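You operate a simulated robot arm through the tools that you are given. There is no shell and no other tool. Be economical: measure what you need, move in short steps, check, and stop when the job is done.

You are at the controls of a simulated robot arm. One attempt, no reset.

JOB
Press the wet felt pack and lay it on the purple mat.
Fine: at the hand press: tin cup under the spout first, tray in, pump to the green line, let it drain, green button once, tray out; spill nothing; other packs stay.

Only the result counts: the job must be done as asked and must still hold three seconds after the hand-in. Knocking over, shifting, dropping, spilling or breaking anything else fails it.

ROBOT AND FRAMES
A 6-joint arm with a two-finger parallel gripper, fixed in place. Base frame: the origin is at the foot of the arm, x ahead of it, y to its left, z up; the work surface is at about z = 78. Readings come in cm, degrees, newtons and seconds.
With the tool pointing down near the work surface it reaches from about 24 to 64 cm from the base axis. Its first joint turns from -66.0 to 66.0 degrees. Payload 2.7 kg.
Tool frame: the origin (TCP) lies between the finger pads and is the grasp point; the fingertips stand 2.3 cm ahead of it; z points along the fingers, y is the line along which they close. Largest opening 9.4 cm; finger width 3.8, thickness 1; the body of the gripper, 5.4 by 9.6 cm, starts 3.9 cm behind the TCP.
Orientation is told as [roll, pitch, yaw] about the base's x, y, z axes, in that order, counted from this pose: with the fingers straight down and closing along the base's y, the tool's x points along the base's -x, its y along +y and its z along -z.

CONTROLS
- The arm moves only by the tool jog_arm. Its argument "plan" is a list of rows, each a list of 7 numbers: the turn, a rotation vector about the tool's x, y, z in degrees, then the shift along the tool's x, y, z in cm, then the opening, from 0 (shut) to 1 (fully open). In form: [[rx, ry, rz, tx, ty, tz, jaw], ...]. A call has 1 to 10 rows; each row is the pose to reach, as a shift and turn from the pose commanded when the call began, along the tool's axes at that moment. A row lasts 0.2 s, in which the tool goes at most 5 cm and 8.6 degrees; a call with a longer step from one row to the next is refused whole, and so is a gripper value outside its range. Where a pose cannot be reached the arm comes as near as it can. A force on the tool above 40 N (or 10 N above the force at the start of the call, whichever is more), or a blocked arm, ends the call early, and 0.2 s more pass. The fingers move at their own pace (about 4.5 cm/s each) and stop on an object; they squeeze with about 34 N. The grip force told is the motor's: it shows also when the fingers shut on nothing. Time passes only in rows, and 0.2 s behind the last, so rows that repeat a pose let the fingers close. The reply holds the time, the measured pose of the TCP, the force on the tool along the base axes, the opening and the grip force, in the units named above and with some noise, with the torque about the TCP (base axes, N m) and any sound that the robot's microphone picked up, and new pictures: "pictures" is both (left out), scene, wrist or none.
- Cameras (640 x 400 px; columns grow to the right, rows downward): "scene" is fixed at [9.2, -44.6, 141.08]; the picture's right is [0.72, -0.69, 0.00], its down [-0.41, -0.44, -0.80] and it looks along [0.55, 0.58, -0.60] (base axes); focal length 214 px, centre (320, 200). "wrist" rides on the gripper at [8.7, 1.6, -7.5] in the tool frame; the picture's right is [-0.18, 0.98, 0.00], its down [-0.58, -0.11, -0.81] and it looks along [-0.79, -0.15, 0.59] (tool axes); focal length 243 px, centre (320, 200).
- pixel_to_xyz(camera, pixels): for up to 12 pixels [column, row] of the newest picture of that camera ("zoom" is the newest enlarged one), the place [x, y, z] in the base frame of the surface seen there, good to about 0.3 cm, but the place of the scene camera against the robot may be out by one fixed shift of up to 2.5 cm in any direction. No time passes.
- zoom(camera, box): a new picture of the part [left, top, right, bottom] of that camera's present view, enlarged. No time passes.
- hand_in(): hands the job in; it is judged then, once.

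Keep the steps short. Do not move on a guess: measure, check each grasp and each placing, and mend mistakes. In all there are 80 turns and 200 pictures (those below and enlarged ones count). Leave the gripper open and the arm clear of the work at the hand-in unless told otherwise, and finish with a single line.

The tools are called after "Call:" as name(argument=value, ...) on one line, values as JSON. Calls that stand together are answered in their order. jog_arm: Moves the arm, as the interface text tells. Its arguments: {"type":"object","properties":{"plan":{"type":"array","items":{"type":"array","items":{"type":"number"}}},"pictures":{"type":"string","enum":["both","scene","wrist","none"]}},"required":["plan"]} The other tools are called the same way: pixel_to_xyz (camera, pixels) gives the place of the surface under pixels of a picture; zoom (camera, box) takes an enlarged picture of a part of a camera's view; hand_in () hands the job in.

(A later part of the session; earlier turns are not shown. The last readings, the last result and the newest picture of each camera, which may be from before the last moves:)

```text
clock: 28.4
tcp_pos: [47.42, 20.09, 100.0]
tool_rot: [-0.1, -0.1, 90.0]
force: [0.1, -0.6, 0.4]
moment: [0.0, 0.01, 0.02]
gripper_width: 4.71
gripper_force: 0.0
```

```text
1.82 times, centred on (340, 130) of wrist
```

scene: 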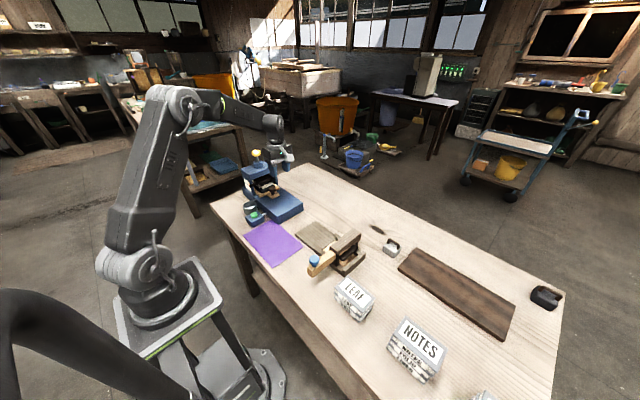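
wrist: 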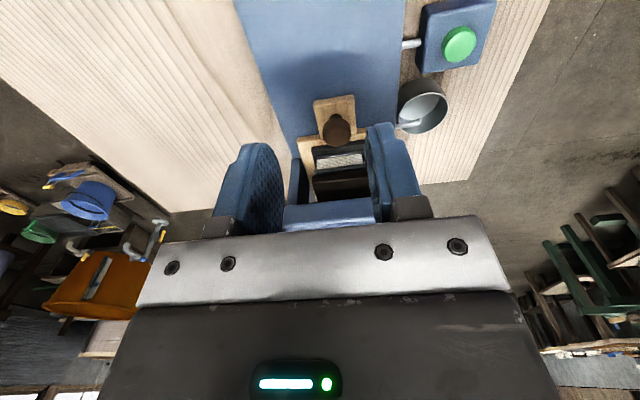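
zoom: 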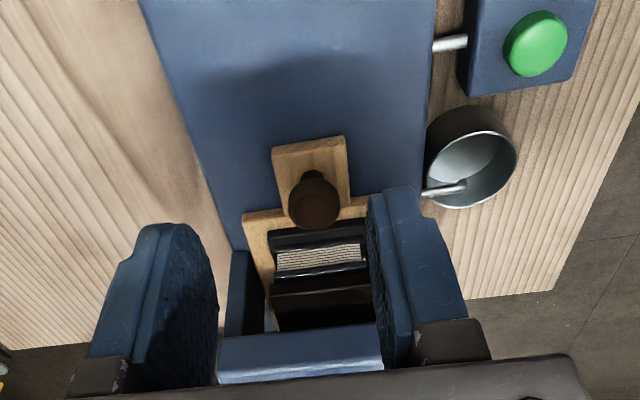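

The tray is in. Next I'll measure the yellow pump knob and look closely at the gauge.

Call:
zoom(camera="scene", box=[245, 172, 277, 192])

Call:
pixel_to_xyz(camera="scene", pixels=[[256, 152], [252, 153], [262, 153], [257, 149], [256, 156]])

```text
16.00 times, centred on (261, 182) of scene
```

zoom: 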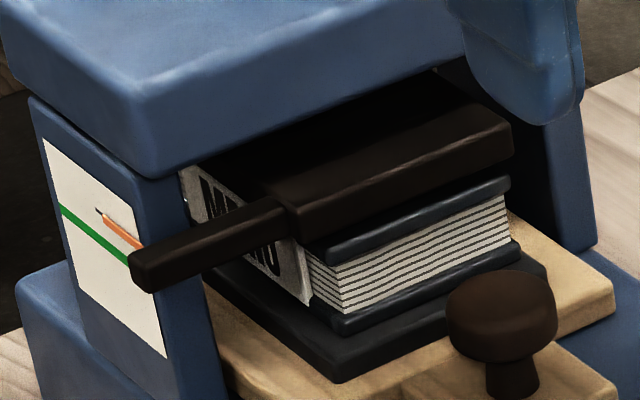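

```text
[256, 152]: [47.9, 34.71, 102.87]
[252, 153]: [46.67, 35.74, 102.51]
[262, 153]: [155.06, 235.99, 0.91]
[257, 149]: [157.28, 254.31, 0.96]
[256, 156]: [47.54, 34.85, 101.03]
```

The pointer rides on the platen arm and sits above the green line, so pumping lowers it. I'll rise and view the yellow knob with the wrist camera to get its true position.

Call:
jog_arm(plan=[[0, 0, 0, 0, 0, -4, 0.5], [0, 0, 0, 0, 0, -8, 0.3], [0, 0, 0, -1, 0.2, -11, 0.1], [0, 0, 0, -4, 0.4, -12, 0], [0, 0, 0, -7, 0.4, -12, 0], [0, 0, 0, -10, 0.4, -12, 0], [0, 0, 0, -10, 0.4, -12, 0]], pictures="wrist")

```text
clock: 30.1
tcp_pos: [46.6, 30.27, 111.84]
tool_rot: [-0.1, -0.1, 90.0]
force: [-0.4, -1.1, 0.4]
moment: [-0.01, -0.04, 0.01]
gripper_width: 0.02
gripper_force: 33.7
```

wrist: 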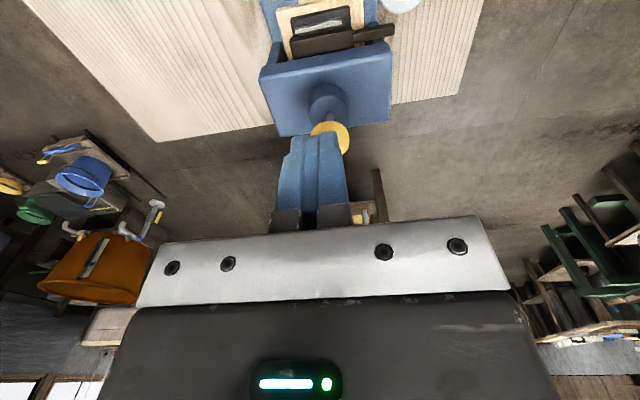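

Call:
zoom(camera="wrist", box=[290, 80, 370, 170])

Call:
pixel_to_xyz(camera="wrist", pixels=[[345, 130], [335, 124], [348, 140], [347, 147], [313, 130], [330, 128], [340, 125], [325, 127]])

```text
4.44 times, centred on (330, 125) of wrist
```

zoom: 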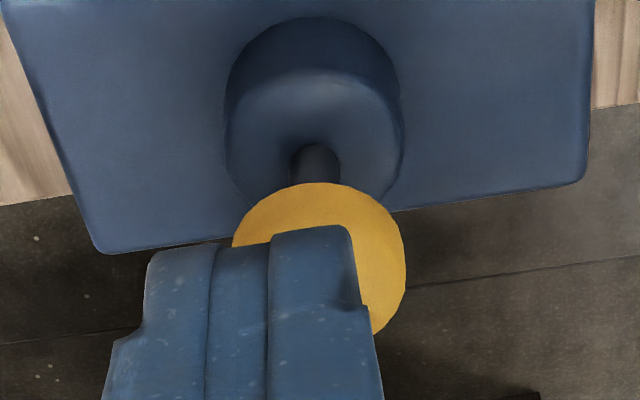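

```text
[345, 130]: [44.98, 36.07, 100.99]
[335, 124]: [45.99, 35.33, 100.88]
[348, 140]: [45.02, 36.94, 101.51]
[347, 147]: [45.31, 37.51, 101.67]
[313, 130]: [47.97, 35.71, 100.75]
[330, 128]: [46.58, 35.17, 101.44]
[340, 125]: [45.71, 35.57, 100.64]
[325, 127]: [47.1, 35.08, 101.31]
```

The knob's centre is at about (46.5, 36.8) with its top at z ≈ 101.9. I'll position the closed fingertips just above it, at tip z ≈ 103.

Call:
jog_arm(plan=[[0, 0, 0, -3.5, 0.1, 0, 0], [0, 0, 0, -6.5, 0.1, 0, 0], [0, 0, 0, -6.5, 0.1, 4, 0], [0, 0, 0, -6.5, 0.1, 6.5, 0], [0, 0, 0, -6.5, 0.1, 6.5, 0]], pictures="scene")

Call:
zoom(camera="scene", box=[225, 125, 315, 215])

```text
clock: 31.2
tcp_pos: [46.54, 36.6, 105.43]
tool_rot: [-0.2, 0.0, 90.1]
force: [-0.8, -0.2, 0.1]
moment: [0.0, 0.01, 0.01]
gripper_width: 0.0
gripper_force: 34.0
```

scene: 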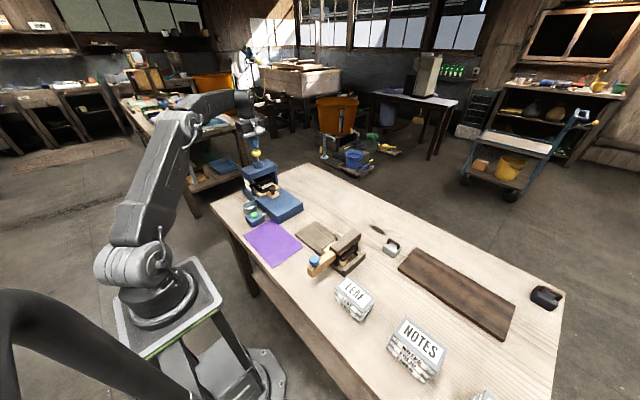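

```text
4.44 times, centred on (270, 170) of scene
```

zoom: 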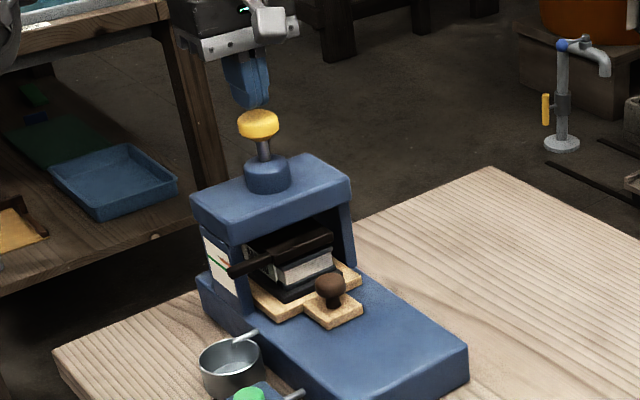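

The fingertips line up with the leaning knob axis. I'll press down gently in 0.3 cm steps and then read the gauge.

Call:
jog_arm(plan=[[0, 0, 0, 0, 0, 0.4, 0], [0, 0, 0, 0, 0, 0.8, 0], [0, 0, 0, 0, 0, 1.2, 0], [0, 0, 0, 0, 0, 1.5, 0], [0, 0, 0, 0, 0, 1.8, 0], [0, 0, 0, 0, 0, 1.8, 0]], pictures="scene")

Call:
zoom(camera="scene", box=[245, 172, 277, 192])

Call:
zoom(camera="scene", box=[225, 125, 315, 215])

```text
clock: 32.6
tcp_pos: [46.57, 36.79, 103.66]
tool_rot: [-0.1, -0.1, 89.9]
force: [1.0, -1.6, 2.0]
moment: [-0.04, 0.02, 0.01]
gripper_width: 0.01
gripper_force: 33.9
```

scene: 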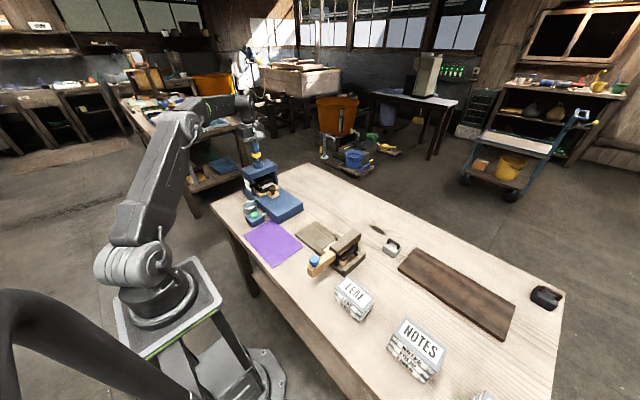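

```text
16.00 times, centred on (261, 182) of scene
```

zoom: 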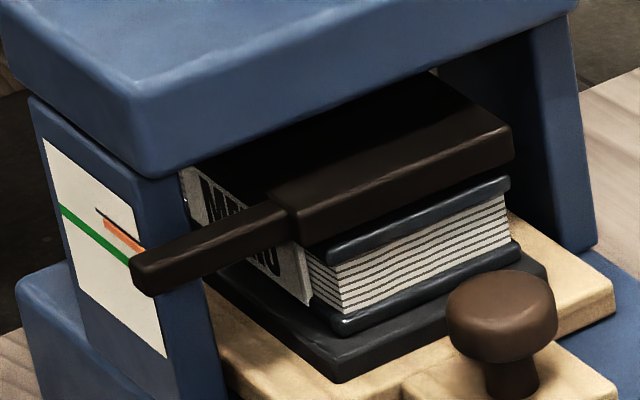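

```text
4.44 times, centred on (270, 170) of scene
```

zoom: 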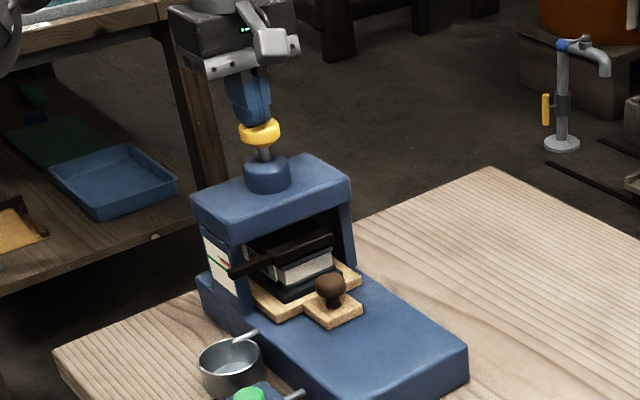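

The knob moves with little force and the platen has moved only very slightly. I'll press further.

Call:
jog_arm(plan=[[0, 0, 0, 0, 0, 0.3, 0], [0, 0, 0, 0, 0, 0.6, 0], [0, 0, 0, 0, 0, 0.9, 0], [0, 0, 0, 0, 0, 0.9, 0]], pictures="scene")

Call:
zoom(camera="scene", box=[245, 172, 277, 192])

```text
clock: 33.6
tcp_pos: [46.43, 36.77, 102.62]
tool_rot: [-0.2, -0.2, 89.9]
force: [0.6, 0.9, 4.6]
moment: [0.0, -0.03, 0.04]
gripper_width: 0.01
gripper_force: 34.2
```

scene: 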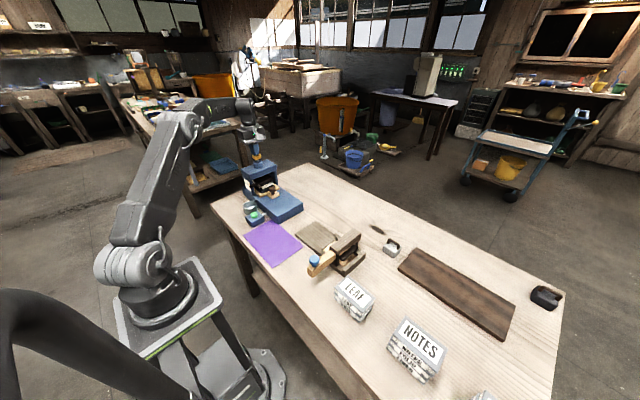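

```text
16.00 times, centred on (261, 182) of scene
```

zoom: 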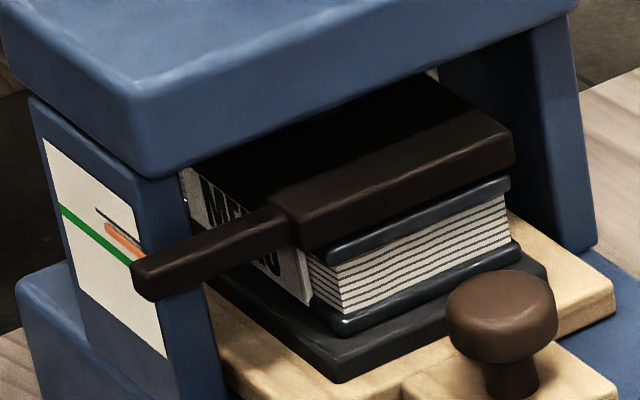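

The platen descends slowly with the stroke. The pointer is still above the green line, so I'll continue.

Call:
jog_arm(plan=[[0, 0, 0, 0, 0, 0.3, 0], [0, 0, 0, 0, 0, 0.6, 0], [0, 0, 0, 0, 0, 0.9, 0], [0, 0, 0, 0, 0, 0.9, 0]], pictures="scene")

Call:
zoom(camera="scene", box=[245, 172, 277, 192])

Call:
zoom(camera="scene", box=[225, 125, 315, 215])

```text
clock: 34.6
tcp_pos: [46.43, 36.85, 101.99]
tool_rot: [-0.3, -0.2, 90.0]
force: [-6.8, -1.3, 17.0]
moment: [-0.04, 0.14, 0.06]
gripper_width: 0.0
gripper_force: 34.0
```

scene: 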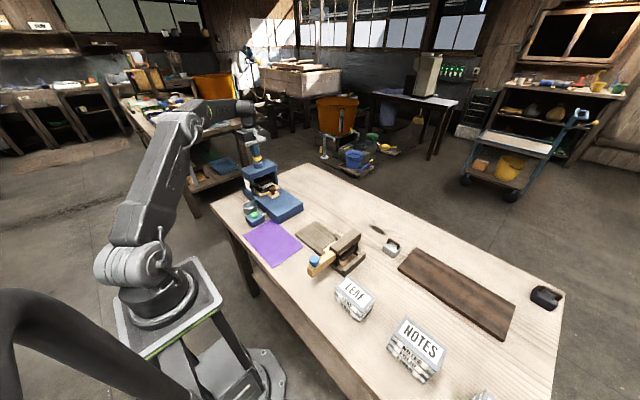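

```text
16.00 times, centred on (261, 182) of scene
```

zoom: 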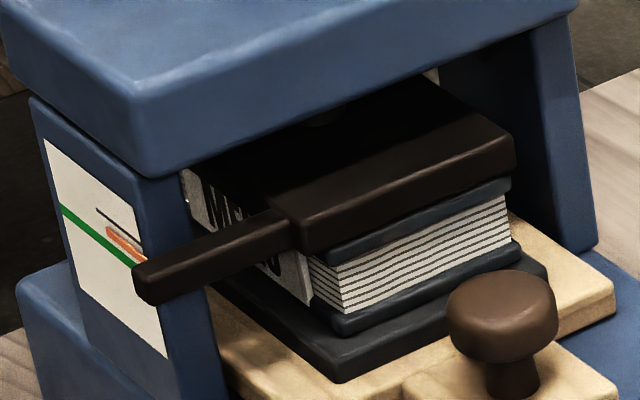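

```text
4.44 times, centred on (270, 170) of scene
```

zoom: 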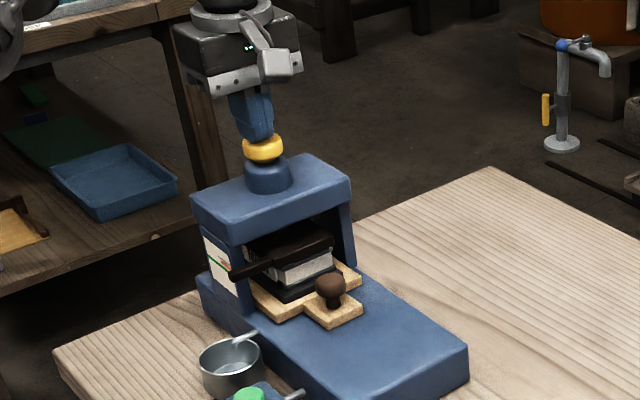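

The stroke bottomed (17 N). The orange pointer is now about halfway from the start mark to the green line. I'll raise to let the knob return and check.

Call:
jog_arm(plan=[[0, 0, 0, 0, 0, -0.6, 0], [0, 0, 0, 0, 0, -1.6, 0], [0, 0, 0, 0, 0, -2.6, 0], [0, 0, 0, 0, 0, -3.4, 0], [0, 0, 0, 0, 0, -3.4, 0]], pictures="scene")

Call:
zoom(camera="scene", box=[242, 178, 258, 188])

Call:
zoom(camera="scene", box=[225, 135, 315, 225])

```text
clock: 35.9
tcp_pos: [46.47, 36.77, 105.11]
tool_rot: [-0.1, -0.1, 90.0]
force: [0.1, 0.4, 0.4]
moment: [0.02, 0.01, 0.03]
gripper_width: 0.0
gripper_force: 34.5
```

scene: 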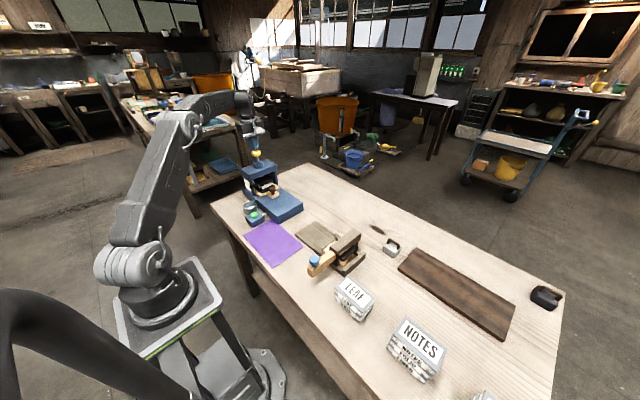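

```text
16.00 times, centred on (250, 183) of scene
```

zoom: 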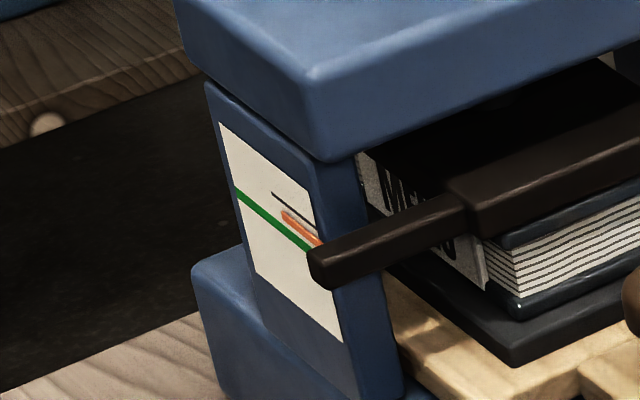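

```text
4.44 times, centred on (270, 180) of scene
```

zoom: 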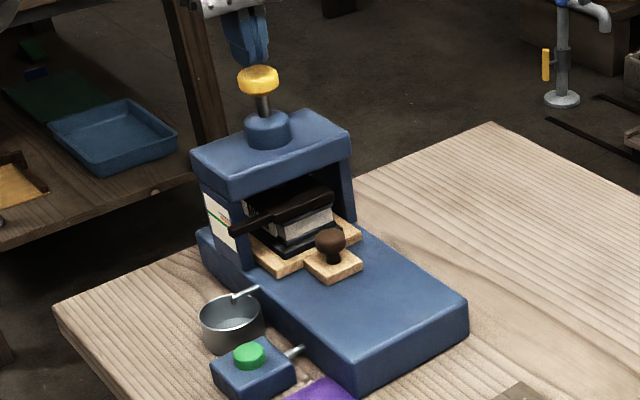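

The knob returns and the platen holds. For the second stroke I'll press in part, then look.

Call:
jog_arm(plan=[[0, 0, 0, 0, 0, 0.6, 0], [0, 0, 0, 0, 0, 1.2, 0], [0, 0, 0, 0, 0, 1.8, 0], [0, 0, 0, 0, 0, 2.2, 0], [0, 0, 0, 0, 0, 2.2, 0]], pictures="scene")

Call:
zoom(camera="scene", box=[246, 180, 254, 185])

```text
clock: 37.0
tcp_pos: [46.52, 36.69, 103.03]
tool_rot: [-0.2, -0.1, 90.0]
force: [0.8, 0.4, 3.2]
moment: [0.0, -0.05, -0.01]
gripper_width: 0.0
gripper_force: 33.8
```

scene: 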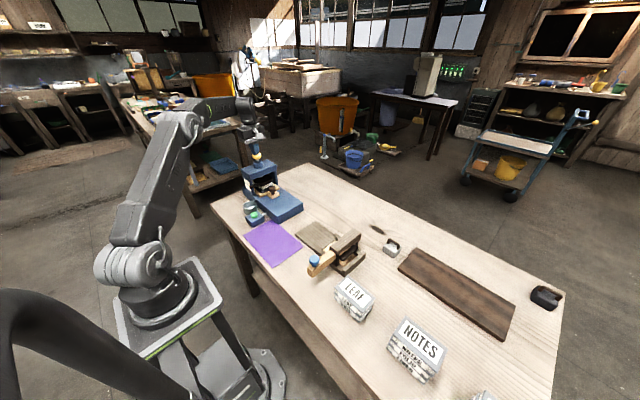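

```text
16.00 times, centred on (250, 182) of scene
```

zoom: 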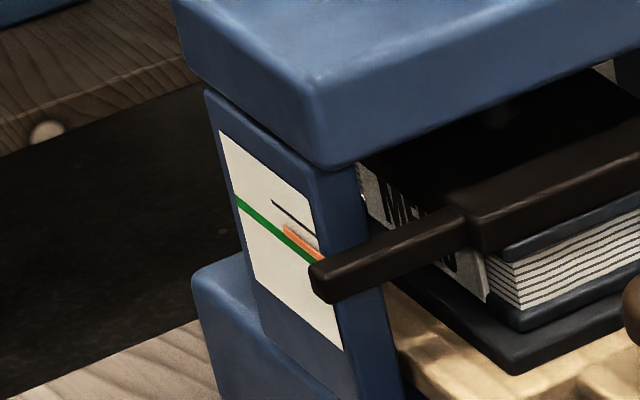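

The pointer is just above the green line, with half of this stroke left. Any parallax would make it look lower than it is, so finishing the stroke is safe.

Call:
jog_arm(plan=[[0, 0, 0, 0, 0, 0.3, 0], [0, 0, 0, 0, 0, 0.6, 0], [0, 0, 0, 0, 0, 0.8, 0], [0, 0, 0, 0, 0, 0.8, 0]], pictures="scene")

Call:
zoom(camera="scene", box=[246, 180, 254, 185])

```text
clock: 38.0
tcp_pos: [46.45, 36.84, 102.16]
tool_rot: [0.0, 0.1, 90.0]
force: [-2.6, -2.5, 4.7]
moment: [-0.05, 0.08, -0.02]
gripper_width: 0.0
gripper_force: 34.4
```

scene: 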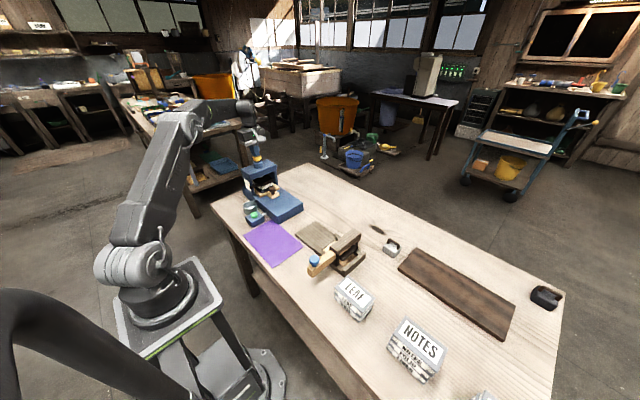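

```text
16.00 times, centred on (250, 182) of scene
```

zoom: 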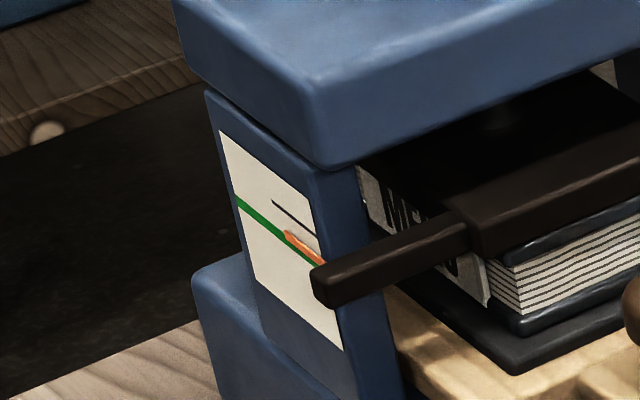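

The pointer now overlaps the green line from this oblique angle. To rule out parallax I'll rise, turn the gripper back to yaw 0 and view the gauge from the -x side.

Call:
jog_arm(plan=[[0, 0, 0, 0, 0, -3, 0], [0, 0, 5, 0, 0, -6.5, 0], [0, 0, 13, -0.5, 2, -8, 0], [0, 0, 21, -1, 4, -8, 0], [0, 0, 29, -1.5, 6, -8, 0], [0, 0, 37, -2, 8, -8, 0], [0, 0, 45, -2.5, 9.5, -8, 0], [0, 0, 53, -3, 11, -8, 0], [0, 0, 61, -3.5, 12, -8, 0], [0, 0, 69, -4, 12.5, -8, 0]], pictures="none")

Call:
jog_arm(plan=[[0, 0, 8, 0, 0, 0, 0], [0, 0, 16, 0, 0, 0, 0], [0, 0, 21, 0, 0, 0, 0], [0, 0, 21, 0, 0, 0, 0]], pictures="wrist")

```text
clock: 40.2
tcp_pos: [34.05, 40.76, 110.2]
tool_rot: [0.1, -0.2, 20.7]
force: [0.2, -0.1, -0.4]
moment: [0.0, 0.01, 0.01]
gripper_width: 0.0
gripper_force: 34.0
```

```text
clock: 41.2
tcp_pos: [33.95, 40.75, 110.11]
tool_rot: [0.1, -0.2, -0.1]
force: [0.2, -0.4, 0.0]
moment: [0.0, 0.0, 0.01]
gripper_width: 0.02
gripper_force: 34.2
```

wrist: 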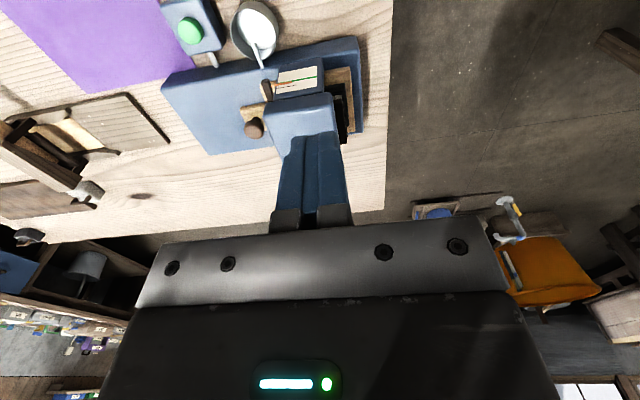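

I'll lower and tilt so the camera looks at the gauge more level.

Call:
jog_arm(plan=[[0, -5, 0, 0.5, 0, 4, 0], [0, -10, 0, 1, 0, 8, 0], [0, -15, 0, 1, 0, 12, 0], [0, -20, 0, 1, 0, 15, 0], [0, -20, 0, 1, 0, 16, 0], [0, -20, 0, 1, 0, 16, 0]], pictures="wrist")

Call:
zoom(camera="wrist", box=[190, 60, 350, 220])

```text
clock: 42.6
tcp_pos: [32.99, 40.65, 94.12]
tool_rot: [0.0, -20.1, 0.0]
force: [1.2, 0.0, -0.4]
moment: [0.02, -0.02, -0.02]
gripper_width: 0.0
gripper_force: 33.9
```

wrist: 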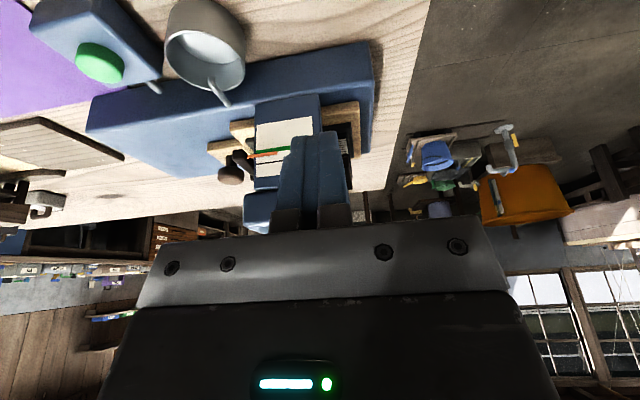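

```text
2.50 times, centred on (270, 140) of wrist
```

zoom: 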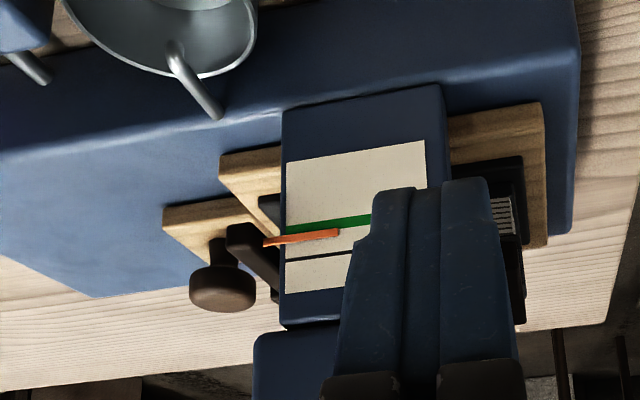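

Seen more squarely (upside down), the pointer (zoom row 236) is still about halfway between the start mark (253) and green (222). I'll look from gauge level for a true reading.

Call:
jog_arm(plan=[[0, -5, 0, 1, 0.3, 1.7, 0], [0, -10, 0, 2, 0.6, 3.4, 0], [0, -15, 0, 2.85, 0.8, 4.9, 0], [0, -15, 0, 2.85, 0.8, 4.9, 0]], pictures="wrist")

Call:
zoom(camera="wrist", box=[190, 80, 310, 220])

```text
clock: 43.6
tcp_pos: [32.33, 41.28, 88.53]
tool_rot: [0.1, -35.2, 0.0]
force: [0.1, -0.1, 0.6]
moment: [0.02, 0.01, 0.0]
gripper_width: 0.0
gripper_force: 33.3
out of reach, approached as far as the arm can: row 3, 4
```

wrist: 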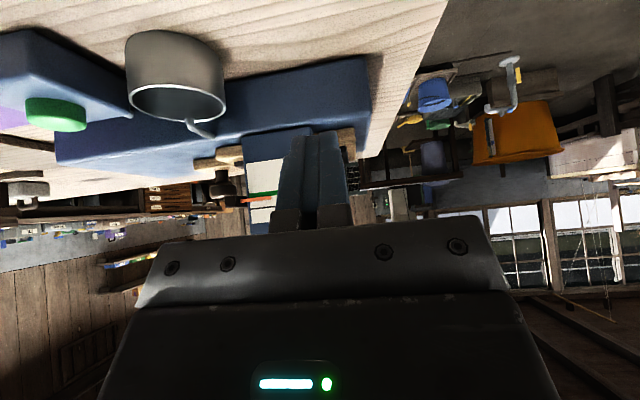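

```text
2.86 times, centred on (250, 150) of wrist
```

zoom: 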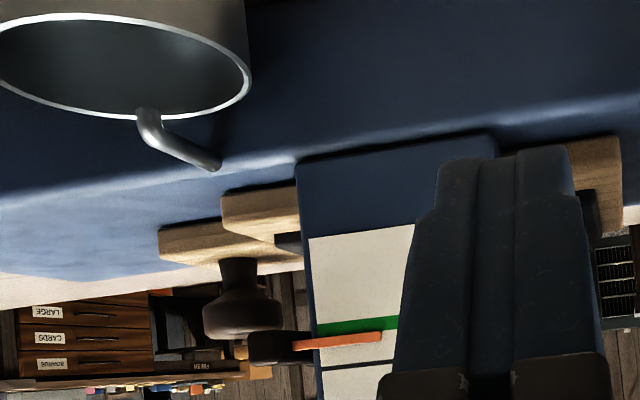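

At gauge level, the start mark is at 364, the pointer at 339 and green at 326 (zoom rows). That is about two thirds after two strokes, so one more full stroke should reach green. I'll go back up and untilt.

Call:
jog_arm(plan=[[0, 5, 0, -2.2, 0, -3.2, 0], [0, 12, 0, -4.6, 0, -6.5, 0], [0, 20, 0, -7, 0, -10, 0], [0, 28, 0, -9.2, 0, -13.2, 0], [0, 35, 0, -11.2, 0, -16, 0], [0, 35, 0, -11.2, 0, -16, 0]], pictures="none")

```text
clock: 45.0
tcp_pos: [32.34, 41.31, 107.97]
tool_rot: [0.1, -0.1, 0.1]
force: [0.1, 0.3, 0.0]
moment: [-0.02, 0.04, 0.0]
gripper_width: 0.0
gripper_force: 33.3
```

Call:
jog_arm(plan=[[0, 0, 0, -4.5, -1.5, 0, 0], [0, 0, 0, -9, -3, 0, 0], [0, 0, 0, -13, -4.2, 0, 0], [0, 0, 0, -14.16, -4.5, 0, 0], [0, 0, 0, -14.16, -4.5, 2.5, 0], [0, 0, 0, -14.16, -4.5, 2.5, 0]], pictures="scene")

Call:
zoom(camera="scene", box=[225, 125, 315, 215])

Call:
zoom(camera="scene", box=[246, 180, 254, 185])

```text
clock: 46.5
tcp_pos: [46.67, 36.94, 105.47]
tool_rot: [0.1, -0.2, 0.0]
force: [-0.4, -0.3, 0.0]
moment: [0.0, -0.01, 0.01]
gripper_width: 0.01
gripper_force: 34.2
```

scene: 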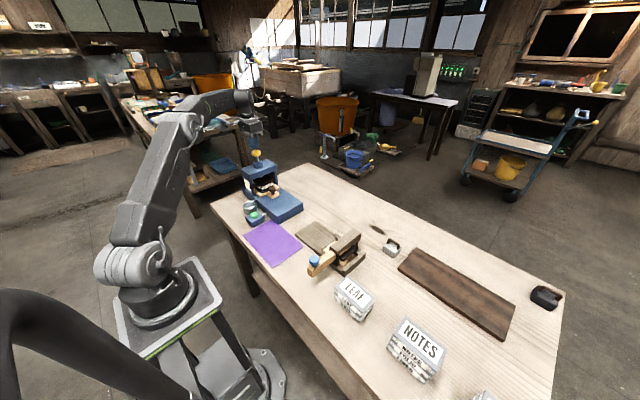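

```text
4.44 times, centred on (270, 170) of scene
```

zoom: 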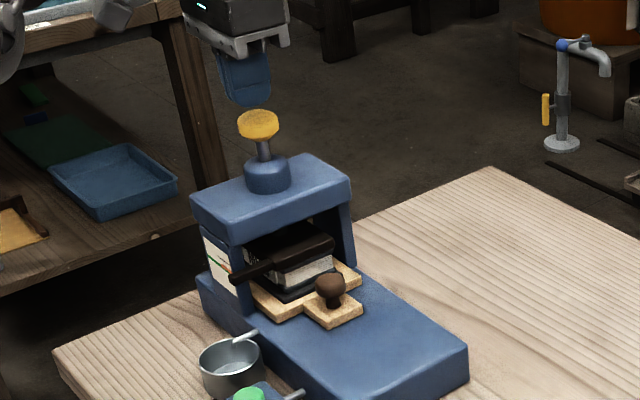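

```text
16.00 times, centred on (250, 182) of scene
```

zoom: 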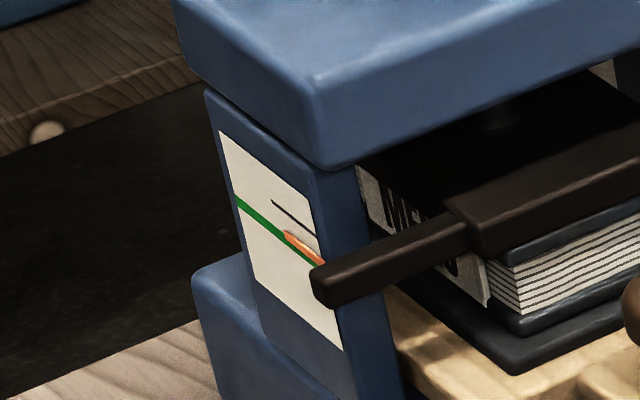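

The platen held. Now the third stroke, pressed down to the bottom at z ≈ 102.1.

Call:
jog_arm(plan=[[0, 0, 0, 0, 0, 0.8, 0], [0, 0, 0, 0, 0, 1.4, 0], [0, 0, 0, 0, 0, 2, 0], [0, 0, 0, 0, 0, 2.6, 0], [0, 0, 0, 0, 0, 3, 0], [0, 0, 0, 0, 0, 3.3, 0], [0, 0, 0, 0, 0, 3.3, 0]], pictures="scene")

Call:
zoom(camera="scene", box=[246, 180, 254, 185])

```text
clock: 48.0
tcp_pos: [46.42, 36.88, 102.18]
tool_rot: [0.2, -0.3, 0.1]
force: [1.3, 2.2, 5.2]
moment: [0.01, -0.01, 0.04]
gripper_width: 0.02
gripper_force: 34.0
```

scene: 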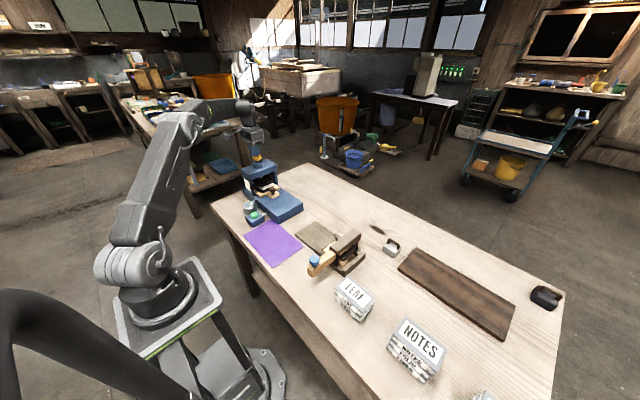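

```text
16.00 times, centred on (250, 182) of scene
```

zoom: 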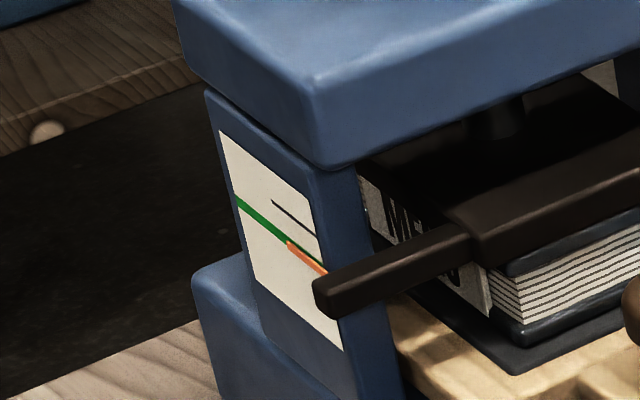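

The pointer reached the line (it reads slightly lower here from parallax). I'll retrace to the gauge-level view to verify while it drains.

Call:
jog_arm(plan=[[0, 0, 0, 0, 0, -3, 0], [0, 0, 0, 0, 0, -6, 0], [0, 0, 0, 4.5, 1.5, -6, 0], [0, 0, 0, 9, 3, -6, 0], [0, 0, 0, 13, 4.2, -6, 0], [0, 0, 0, 14.2, 4.4, -4, 0], [0, -5, 0, 14.2, 4.4, 0, 0], [0, -12, 0, 14.2, 4.4, 4, 0], [0, -20, 0, 14.2, 4.4, 8, 0], [0, -20, 0, 14.2, 4.4, 8, 0]], pictures="wrist")

Call:
zoom(camera="wrist", box=[190, 60, 350, 220])

```text
clock: 50.2
tcp_pos: [32.28, 41.26, 94.17]
tool_rot: [0.2, -20.2, 0.0]
force: [0.4, -0.9, -0.2]
moment: [0.0, 0.01, -0.01]
gripper_width: 0.01
gripper_force: 34.4
```

wrist: 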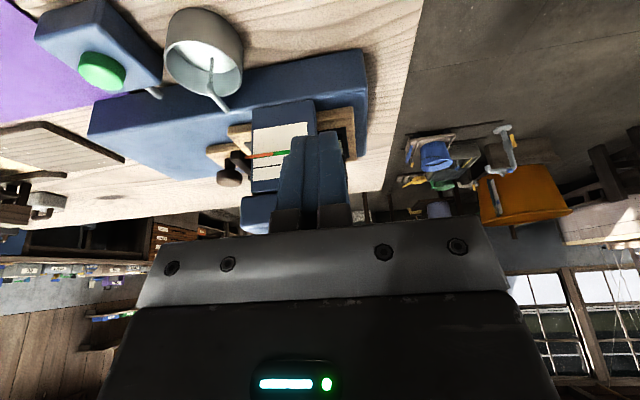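

```text
2.50 times, centred on (270, 140) of wrist
```

zoom: 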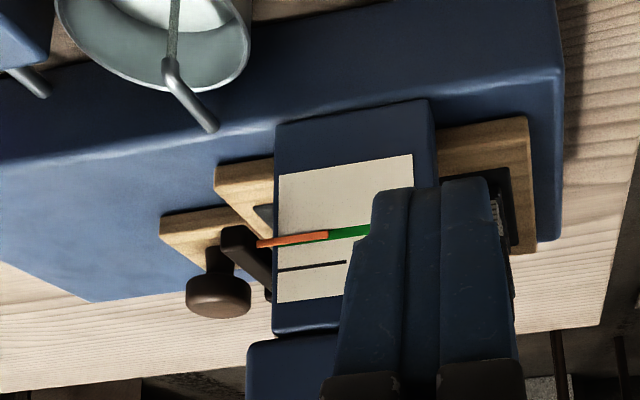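

The pointer lies exactly on the green line, and a stream is running from the spout into the cup. I'll wait for it to drain.

Call:
jog_arm(plan=[[0, 0, 0, 0, 0, 0, 0], [0, 0, 0, 0, 0, 0, 0], [0, 0, 0, 0, 0, 0, 0], [0, 0, 0, 0, 0, 0, 0], [0, 0, 0, 0, 0, 0, 0], [0, 0, 0, 0, 0, 0, 0], [0, 0, 0, 0, 0, 0, 0], [0, 0, 0, 0, 0, 0, 0], [0, 0, 0, 0, 0, 0, 0], [0, 0, 0, 0, 0, 0, 0]], pictures="none")

Call:
jog_arm(plan=[[0, 0, 0, 0, 0, 0, 0], [0, 0, 0, 0, 0, 0, 0], [0, 0, 0, 0, 0, 0, 0], [0, 0, 0, 0, 0, 0, 0], [0, 0, 0, 0, 0, 0, 0], [0, 0, 0, 0, 0, 0, 0], [0, 0, 0, 0, 0, 0, 0], [0, 0, 0, 0, 0, 0, 0], [0, 0, 0, 0, 0, 0, 0], [0, 0, 0, 0, 0, 0, 0]], pictures="wrist")

Call:
zoom(camera="wrist", box=[150, 0, 310, 180])

```text
clock: 52.5
tcp_pos: [32.38, 41.26, 94.21]
tool_rot: [0.1, -20.1, 0.0]
force: [0.3, 0.3, -0.2]
moment: [-0.03, -0.01, -0.02]
gripper_width: 0.0
gripper_force: 33.9
```

```text
clock: 54.6
tcp_pos: [32.42, 41.19, 94.19]
tool_rot: [0.2, -20.1, 0.1]
force: [0.2, -1.3, -0.2]
moment: [0.03, 0.05, 0.0]
gripper_width: 0.0
gripper_force: 33.6
```

wrist: 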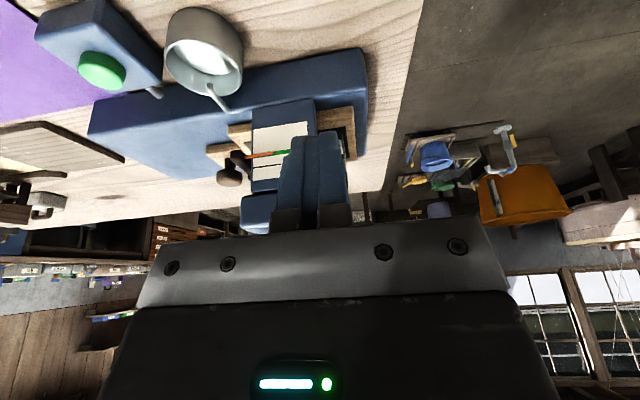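

```text
2.22 times, centred on (230, 90) of wrist
```

zoom: 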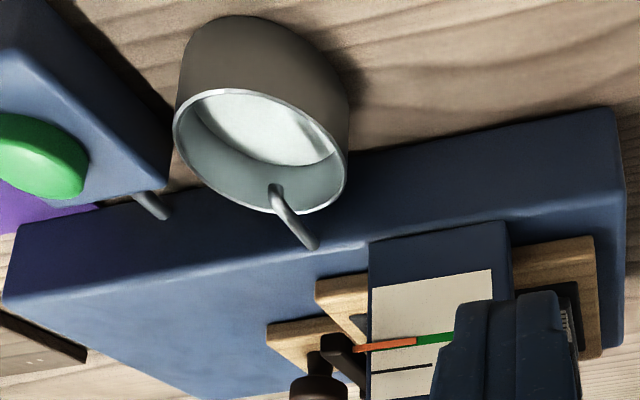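

The stream has stopped and the pointer is still on green. I'll untilt and move above the green button, which gives a bit more draining time.

Call:
jog_arm(plan=[[0, 5, 0, -1.5, 0, -3, 0], [0, 12, 0, -2.5, -3.5, -5, 0], [0, 20, 0, -3.37, -8, -5.16, 0], [0, 20, 0, -3.37, -12.5, -5.16, 0], [0, 20, 0, -3.37, -17, -5.16, 0], [0, 20, 0, -3.37, -17, -5.16, 0]], pictures="wrist")

Call:
zoom(camera="wrist", box=[260, 0, 460, 150])

```text
clock: 56.0
tcp_pos: [33.7, 24.46, 100.13]
tool_rot: [0.1, 0.0, 0.0]
force: [-0.2, 0.4, -0.9]
moment: [0.03, 0.02, -0.01]
gripper_width: 0.0
gripper_force: 34.5
```

wrist: 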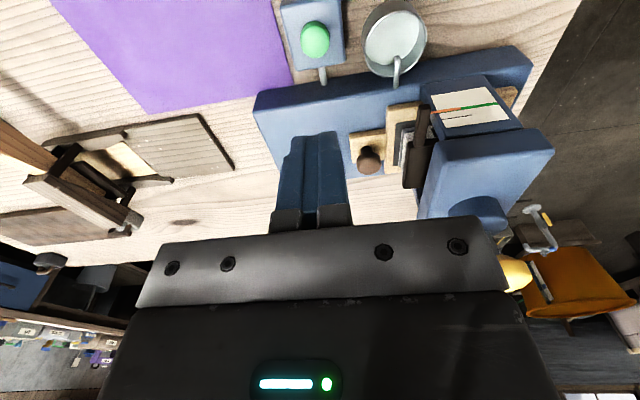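

```text
2.67 times, centred on (360, 75) of wrist
```

zoom: 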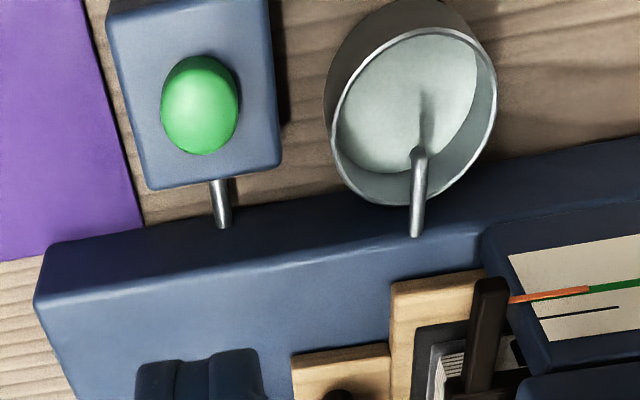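

Call:
pixel_to_xyz(camera="wrist", pixels=[[315, 38], [303, 40], [327, 42], [315, 53], [316, 25], [316, 45]])

```text
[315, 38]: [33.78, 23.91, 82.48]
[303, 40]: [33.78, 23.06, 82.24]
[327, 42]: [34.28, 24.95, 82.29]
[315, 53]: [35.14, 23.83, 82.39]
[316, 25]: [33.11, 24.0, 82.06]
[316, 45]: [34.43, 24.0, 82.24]
```

The button's centre is at (34.1, 23.95) with its top at z ≈ 82.4. The flow has ended. I'll go down to just above it.

Call:
jog_arm(plan=[[0, 0, 0, -0.4, -0.5, 4.5, 0], [0, 0, 0, -0.4, -0.5, 9, 0], [0, 0, 0, -0.4, -0.5, 12.5, 0], [0, 0, 0, -0.4, -0.5, 14.5, 0], [0, 0, 0, -0.4, -0.5, 14.5, 0]], pictures="wrist")

Call:
zoom(camera="wrist", box=[220, 50, 460, 230])

```text
clock: 57.2
tcp_pos: [33.97, 23.99, 85.47]
tool_rot: [0.1, -0.1, 0.0]
force: [0.2, 0.3, 0.2]
moment: [0.02, 0.0, 0.0]
gripper_width: 0.0
gripper_force: 34.4
```

wrist: 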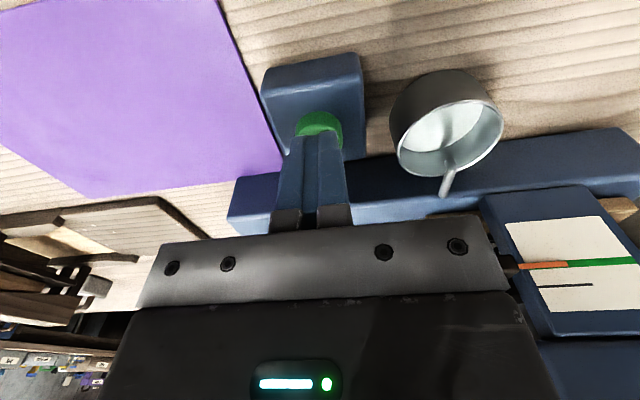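

```text
2.22 times, centred on (340, 140) of wrist
```

zoom: 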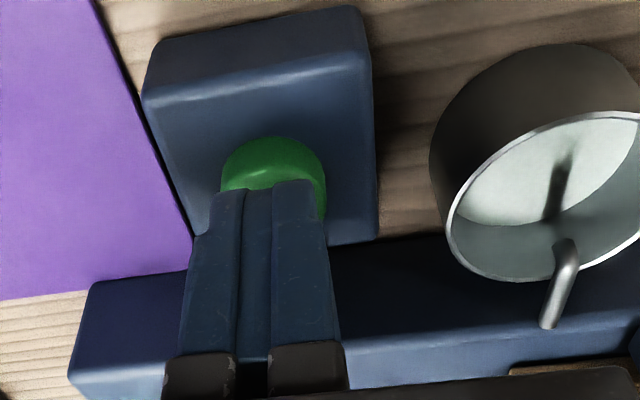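

The fingers are centred over the button. I'll press down slowly and steadily.

Call:
jog_arm(plan=[[0, 0, 0, 0, 0, 0.3, 0], [0, 0, 0, 0, 0, 0.6, 0], [0, 0, 0, 0, 0, 0.8, 0], [0, 0, 0, 0, 0, 1.0, 0], [0, 0, 0, 0, 0, 1.15, 0], [0, 0, 0, 0, 0, 1.15, 0]], pictures="wrist")

```text
clock: 58.6
tcp_pos: [34.0, 23.85, 84.68]
tool_rot: [0.0, -0.1, 0.0]
force: [0.2, 0.9, 1.0]
moment: [0.0, 0.01, 0.02]
gripper_width: 0.02
gripper_force: 33.8
```

wrist: 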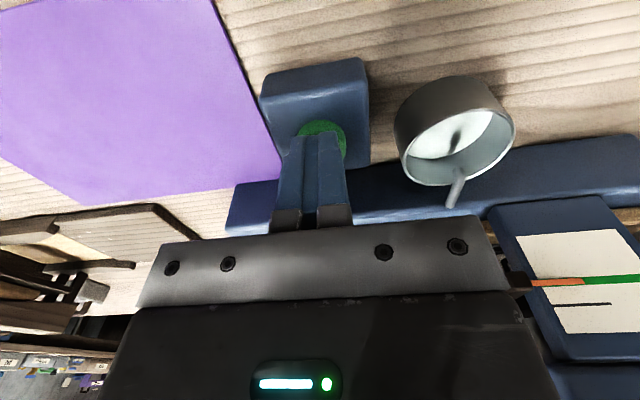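

Light contact (1 N), and the pointer is unchanged. I'll press further in the same motion.

Call:
jog_arm(plan=[[0, 0, 0, 0, 0, 0.15, 0], [0, 0, 0, 0, 0, 0.3, 0], [0, 0, 0, 0, 0, 0.45, 0], [0, 0, 0, 0, 0, 0.45, 0]], pictures="wrist")

```text
clock: 59.6
tcp_pos: [34.2, 23.74, 84.07]
tool_rot: [0.1, -0.3, -0.1]
force: [-0.8, -0.4, 2.7]
moment: [0.02, 0.02, 0.01]
gripper_width: 0.01
gripper_force: 34.0
heard: click
```

wrist: 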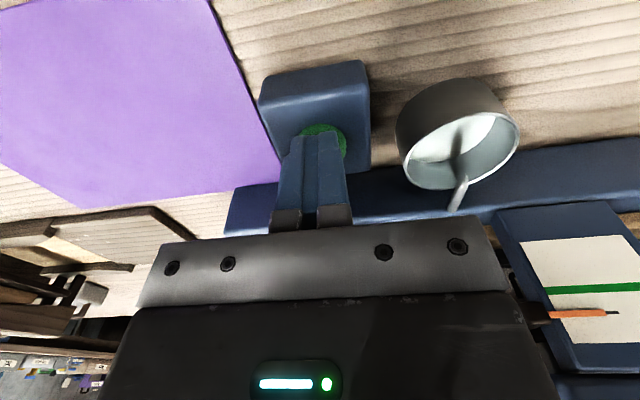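

Click: the platen is released and the pointer is back at the start mark. I'll lift straight off, then go to above the front of the tray knob, turning the gripper 90°.

Call:
jog_arm(plan=[[0, 0, 0, 0, 0, -3, 0], [0, 0, 0, 0, 0, -7.5, 0], [0, 0, 0, 0, 0, -12, 0], [0, 0, -8, -1, -0.5, -16, 0.1], [0, 0, -16, -3, -1, -16, 0.2], [0, 0, -24, -5, -1.6, -16, 0.3], [0, 0, -32, -7, -2.2, -16, 0.4], [0, 0, -40, -9, -2.8, -16, 0.5], [0, 0, -48, -11, -3.4, -16, 0.5], [0, 0, -56, -12.9, -3.8, -16, 0.5]], pictures="none")

Call:
jog_arm(plan=[[0, 0, -8, 0, 0, 0, 0.5], [0, 0, -16, 0, 0, 0, 0.5], [0, 0, -24, 0, 0, 0, 0.5], [0, 0, -33.9, 0, 0, 0, 0.5], [0, 0, -33.9, 0, 0, 0, 0.5]], pictures="both")

```text
clock: 61.9
tcp_pos: [46.98, 19.94, 100.22]
tool_rot: [-0.1, -0.2, 56.0]
force: [0.5, 0.0, 0.5]
moment: [0.0, 0.03, 0.02]
gripper_width: 4.71
gripper_force: 0.0
```

```text
refused: row 4 steps farther than a row can; nothing moved
```

Call:
jog_arm(plan=[[0, 0, -8.5, 0, 0, 0, 0.5], [0, 0, -17, 0, 0, 0, 0.5], [0, 0, -25.5, 0, 0, 0, 0.5], [0, 0, -34, 0, 0, 0, 0.5], [0, 0, -34, 0, 0, 0, 0.5]], pictures="both")

Call:
zoom(camera="scene", box=[225, 145, 315, 235])

Call:
zoom(camera="wrist", box=[260, 80, 400, 200])

Call:
pixel_to_xyz(camera="wrist", pixels=[[336, 128], [326, 130], [348, 130], [336, 140]])

```text
clock: 63.0
tcp_pos: [47.02, 19.96, 100.17]
tool_rot: [-0.1, 0.0, 90.1]
force: [1.1, -0.1, 0.7]
moment: [0.0, -0.01, -0.01]
gripper_width: 4.69
gripper_force: 0.0
```

scene: 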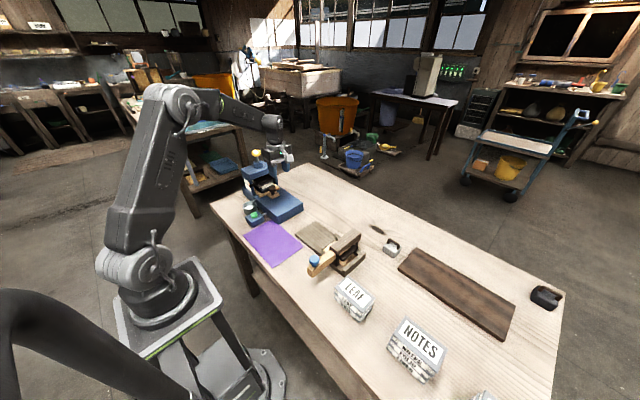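
wrist: 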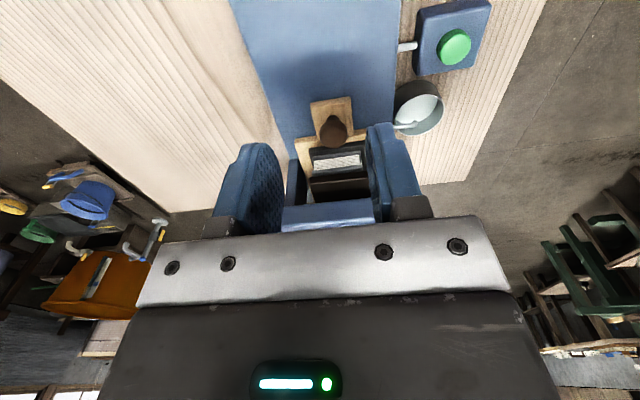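

```text
4.44 times, centred on (270, 190) of scene
```

zoom: 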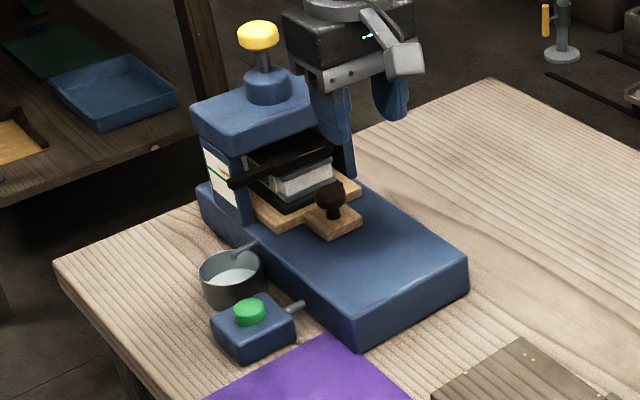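

```text
3.33 times, centred on (330, 140) of wrist
```

zoom: 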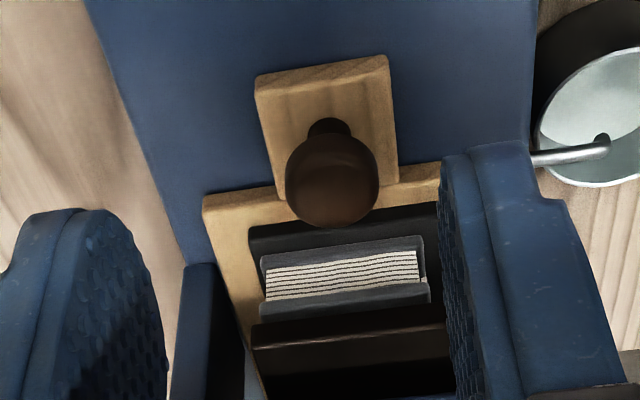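

```text
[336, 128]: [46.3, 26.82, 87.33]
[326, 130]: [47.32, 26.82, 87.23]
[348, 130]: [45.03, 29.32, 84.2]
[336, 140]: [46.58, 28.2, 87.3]
```

All good: cup filled, platen up. I'll go down to the knob along the reverse of my earlier exit path and grip at (46.97, 27.7, 86.9).

Call:
jog_arm(plan=[[0, 0, 0, -3, 0, 4, 0.55], [0, 0, 0, -6, 0, 8, 0.55], [0, 0, 0, -7, 0, 10.8, 0.55], [0, 0, 0, -7.6, 0, 12.5, 0.55], [0, 0, 0, -7.7, 0, 13.3, 0.55], [0, 0, 0, -7.7, 0.05, 13.3, 0.4], [0, 0, 0, -7.7, 0.05, 13.3, 0.29], [0, 0, 0, -7.7, 0.05, 13.3, 0.29]], pictures="wrist")

```text
clock: 64.8
tcp_pos: [46.95, 27.6, 86.71]
tool_rot: [-0.2, -0.1, 90.0]
force: [2.9, 0.8, -4.0]
moment: [0.01, -0.09, -0.01]
gripper_width: 2.94
gripper_force: 45.0
```

wrist: 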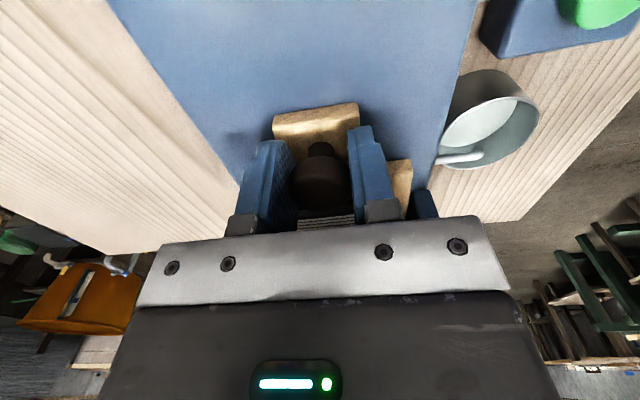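

Gripped cleanly with low force. I'll pull the tray out along -y at a moderate pace.

Call:
jog_arm(plan=[[0, 0, 0, 0.5, 0, 0, 0.29], [0, 0, 0, 1.2, 0, 0, 0.29], [0, 0, 0, 2.1, 0, 0, 0.29], [0, 0, 0, 3, 0, 0, 0.29], [0, 0, 0, 4, 0, 0, 0.29], [0, 0, 0, 5, 0, 0, 0.29], [0, 0, 0, 6, 0, 0, 0.29], [0, 0, 0, 6.5, 0, 0, 0.29], [0, 0, 0, 6.5, 0, 0, 0.29]], pictures="scene")

Call:
zoom(camera="scene", box=[225, 145, 315, 235])

```text
clock: 66.8
tcp_pos: [47.06, 21.12, 86.76]
tool_rot: [-0.1, -0.1, 90.1]
force: [9.6, 0.2, -14.3]
moment: [-0.02, -0.09, -0.1]
gripper_width: 2.91
gripper_force: 44.9
```

scene: 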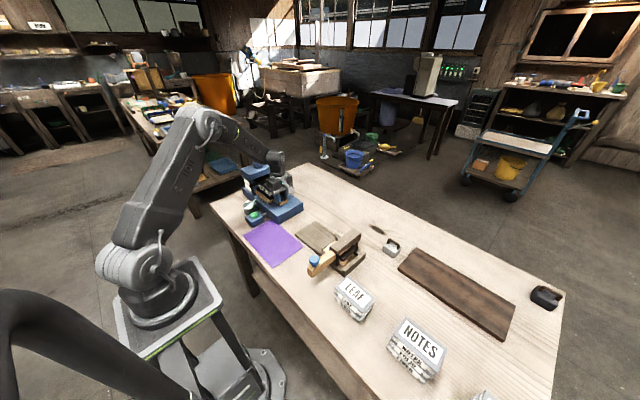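

```text
4.44 times, centred on (270, 190) of scene
```

zoom: 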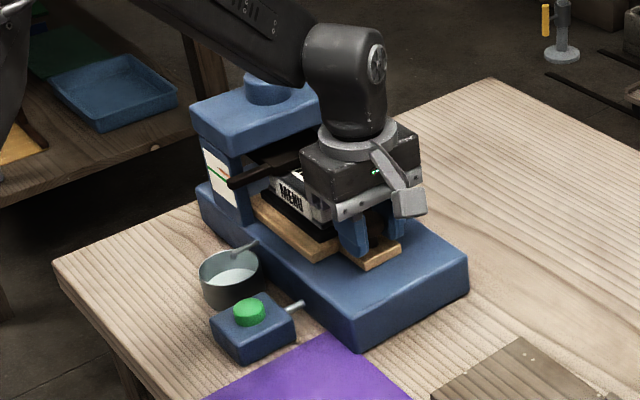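

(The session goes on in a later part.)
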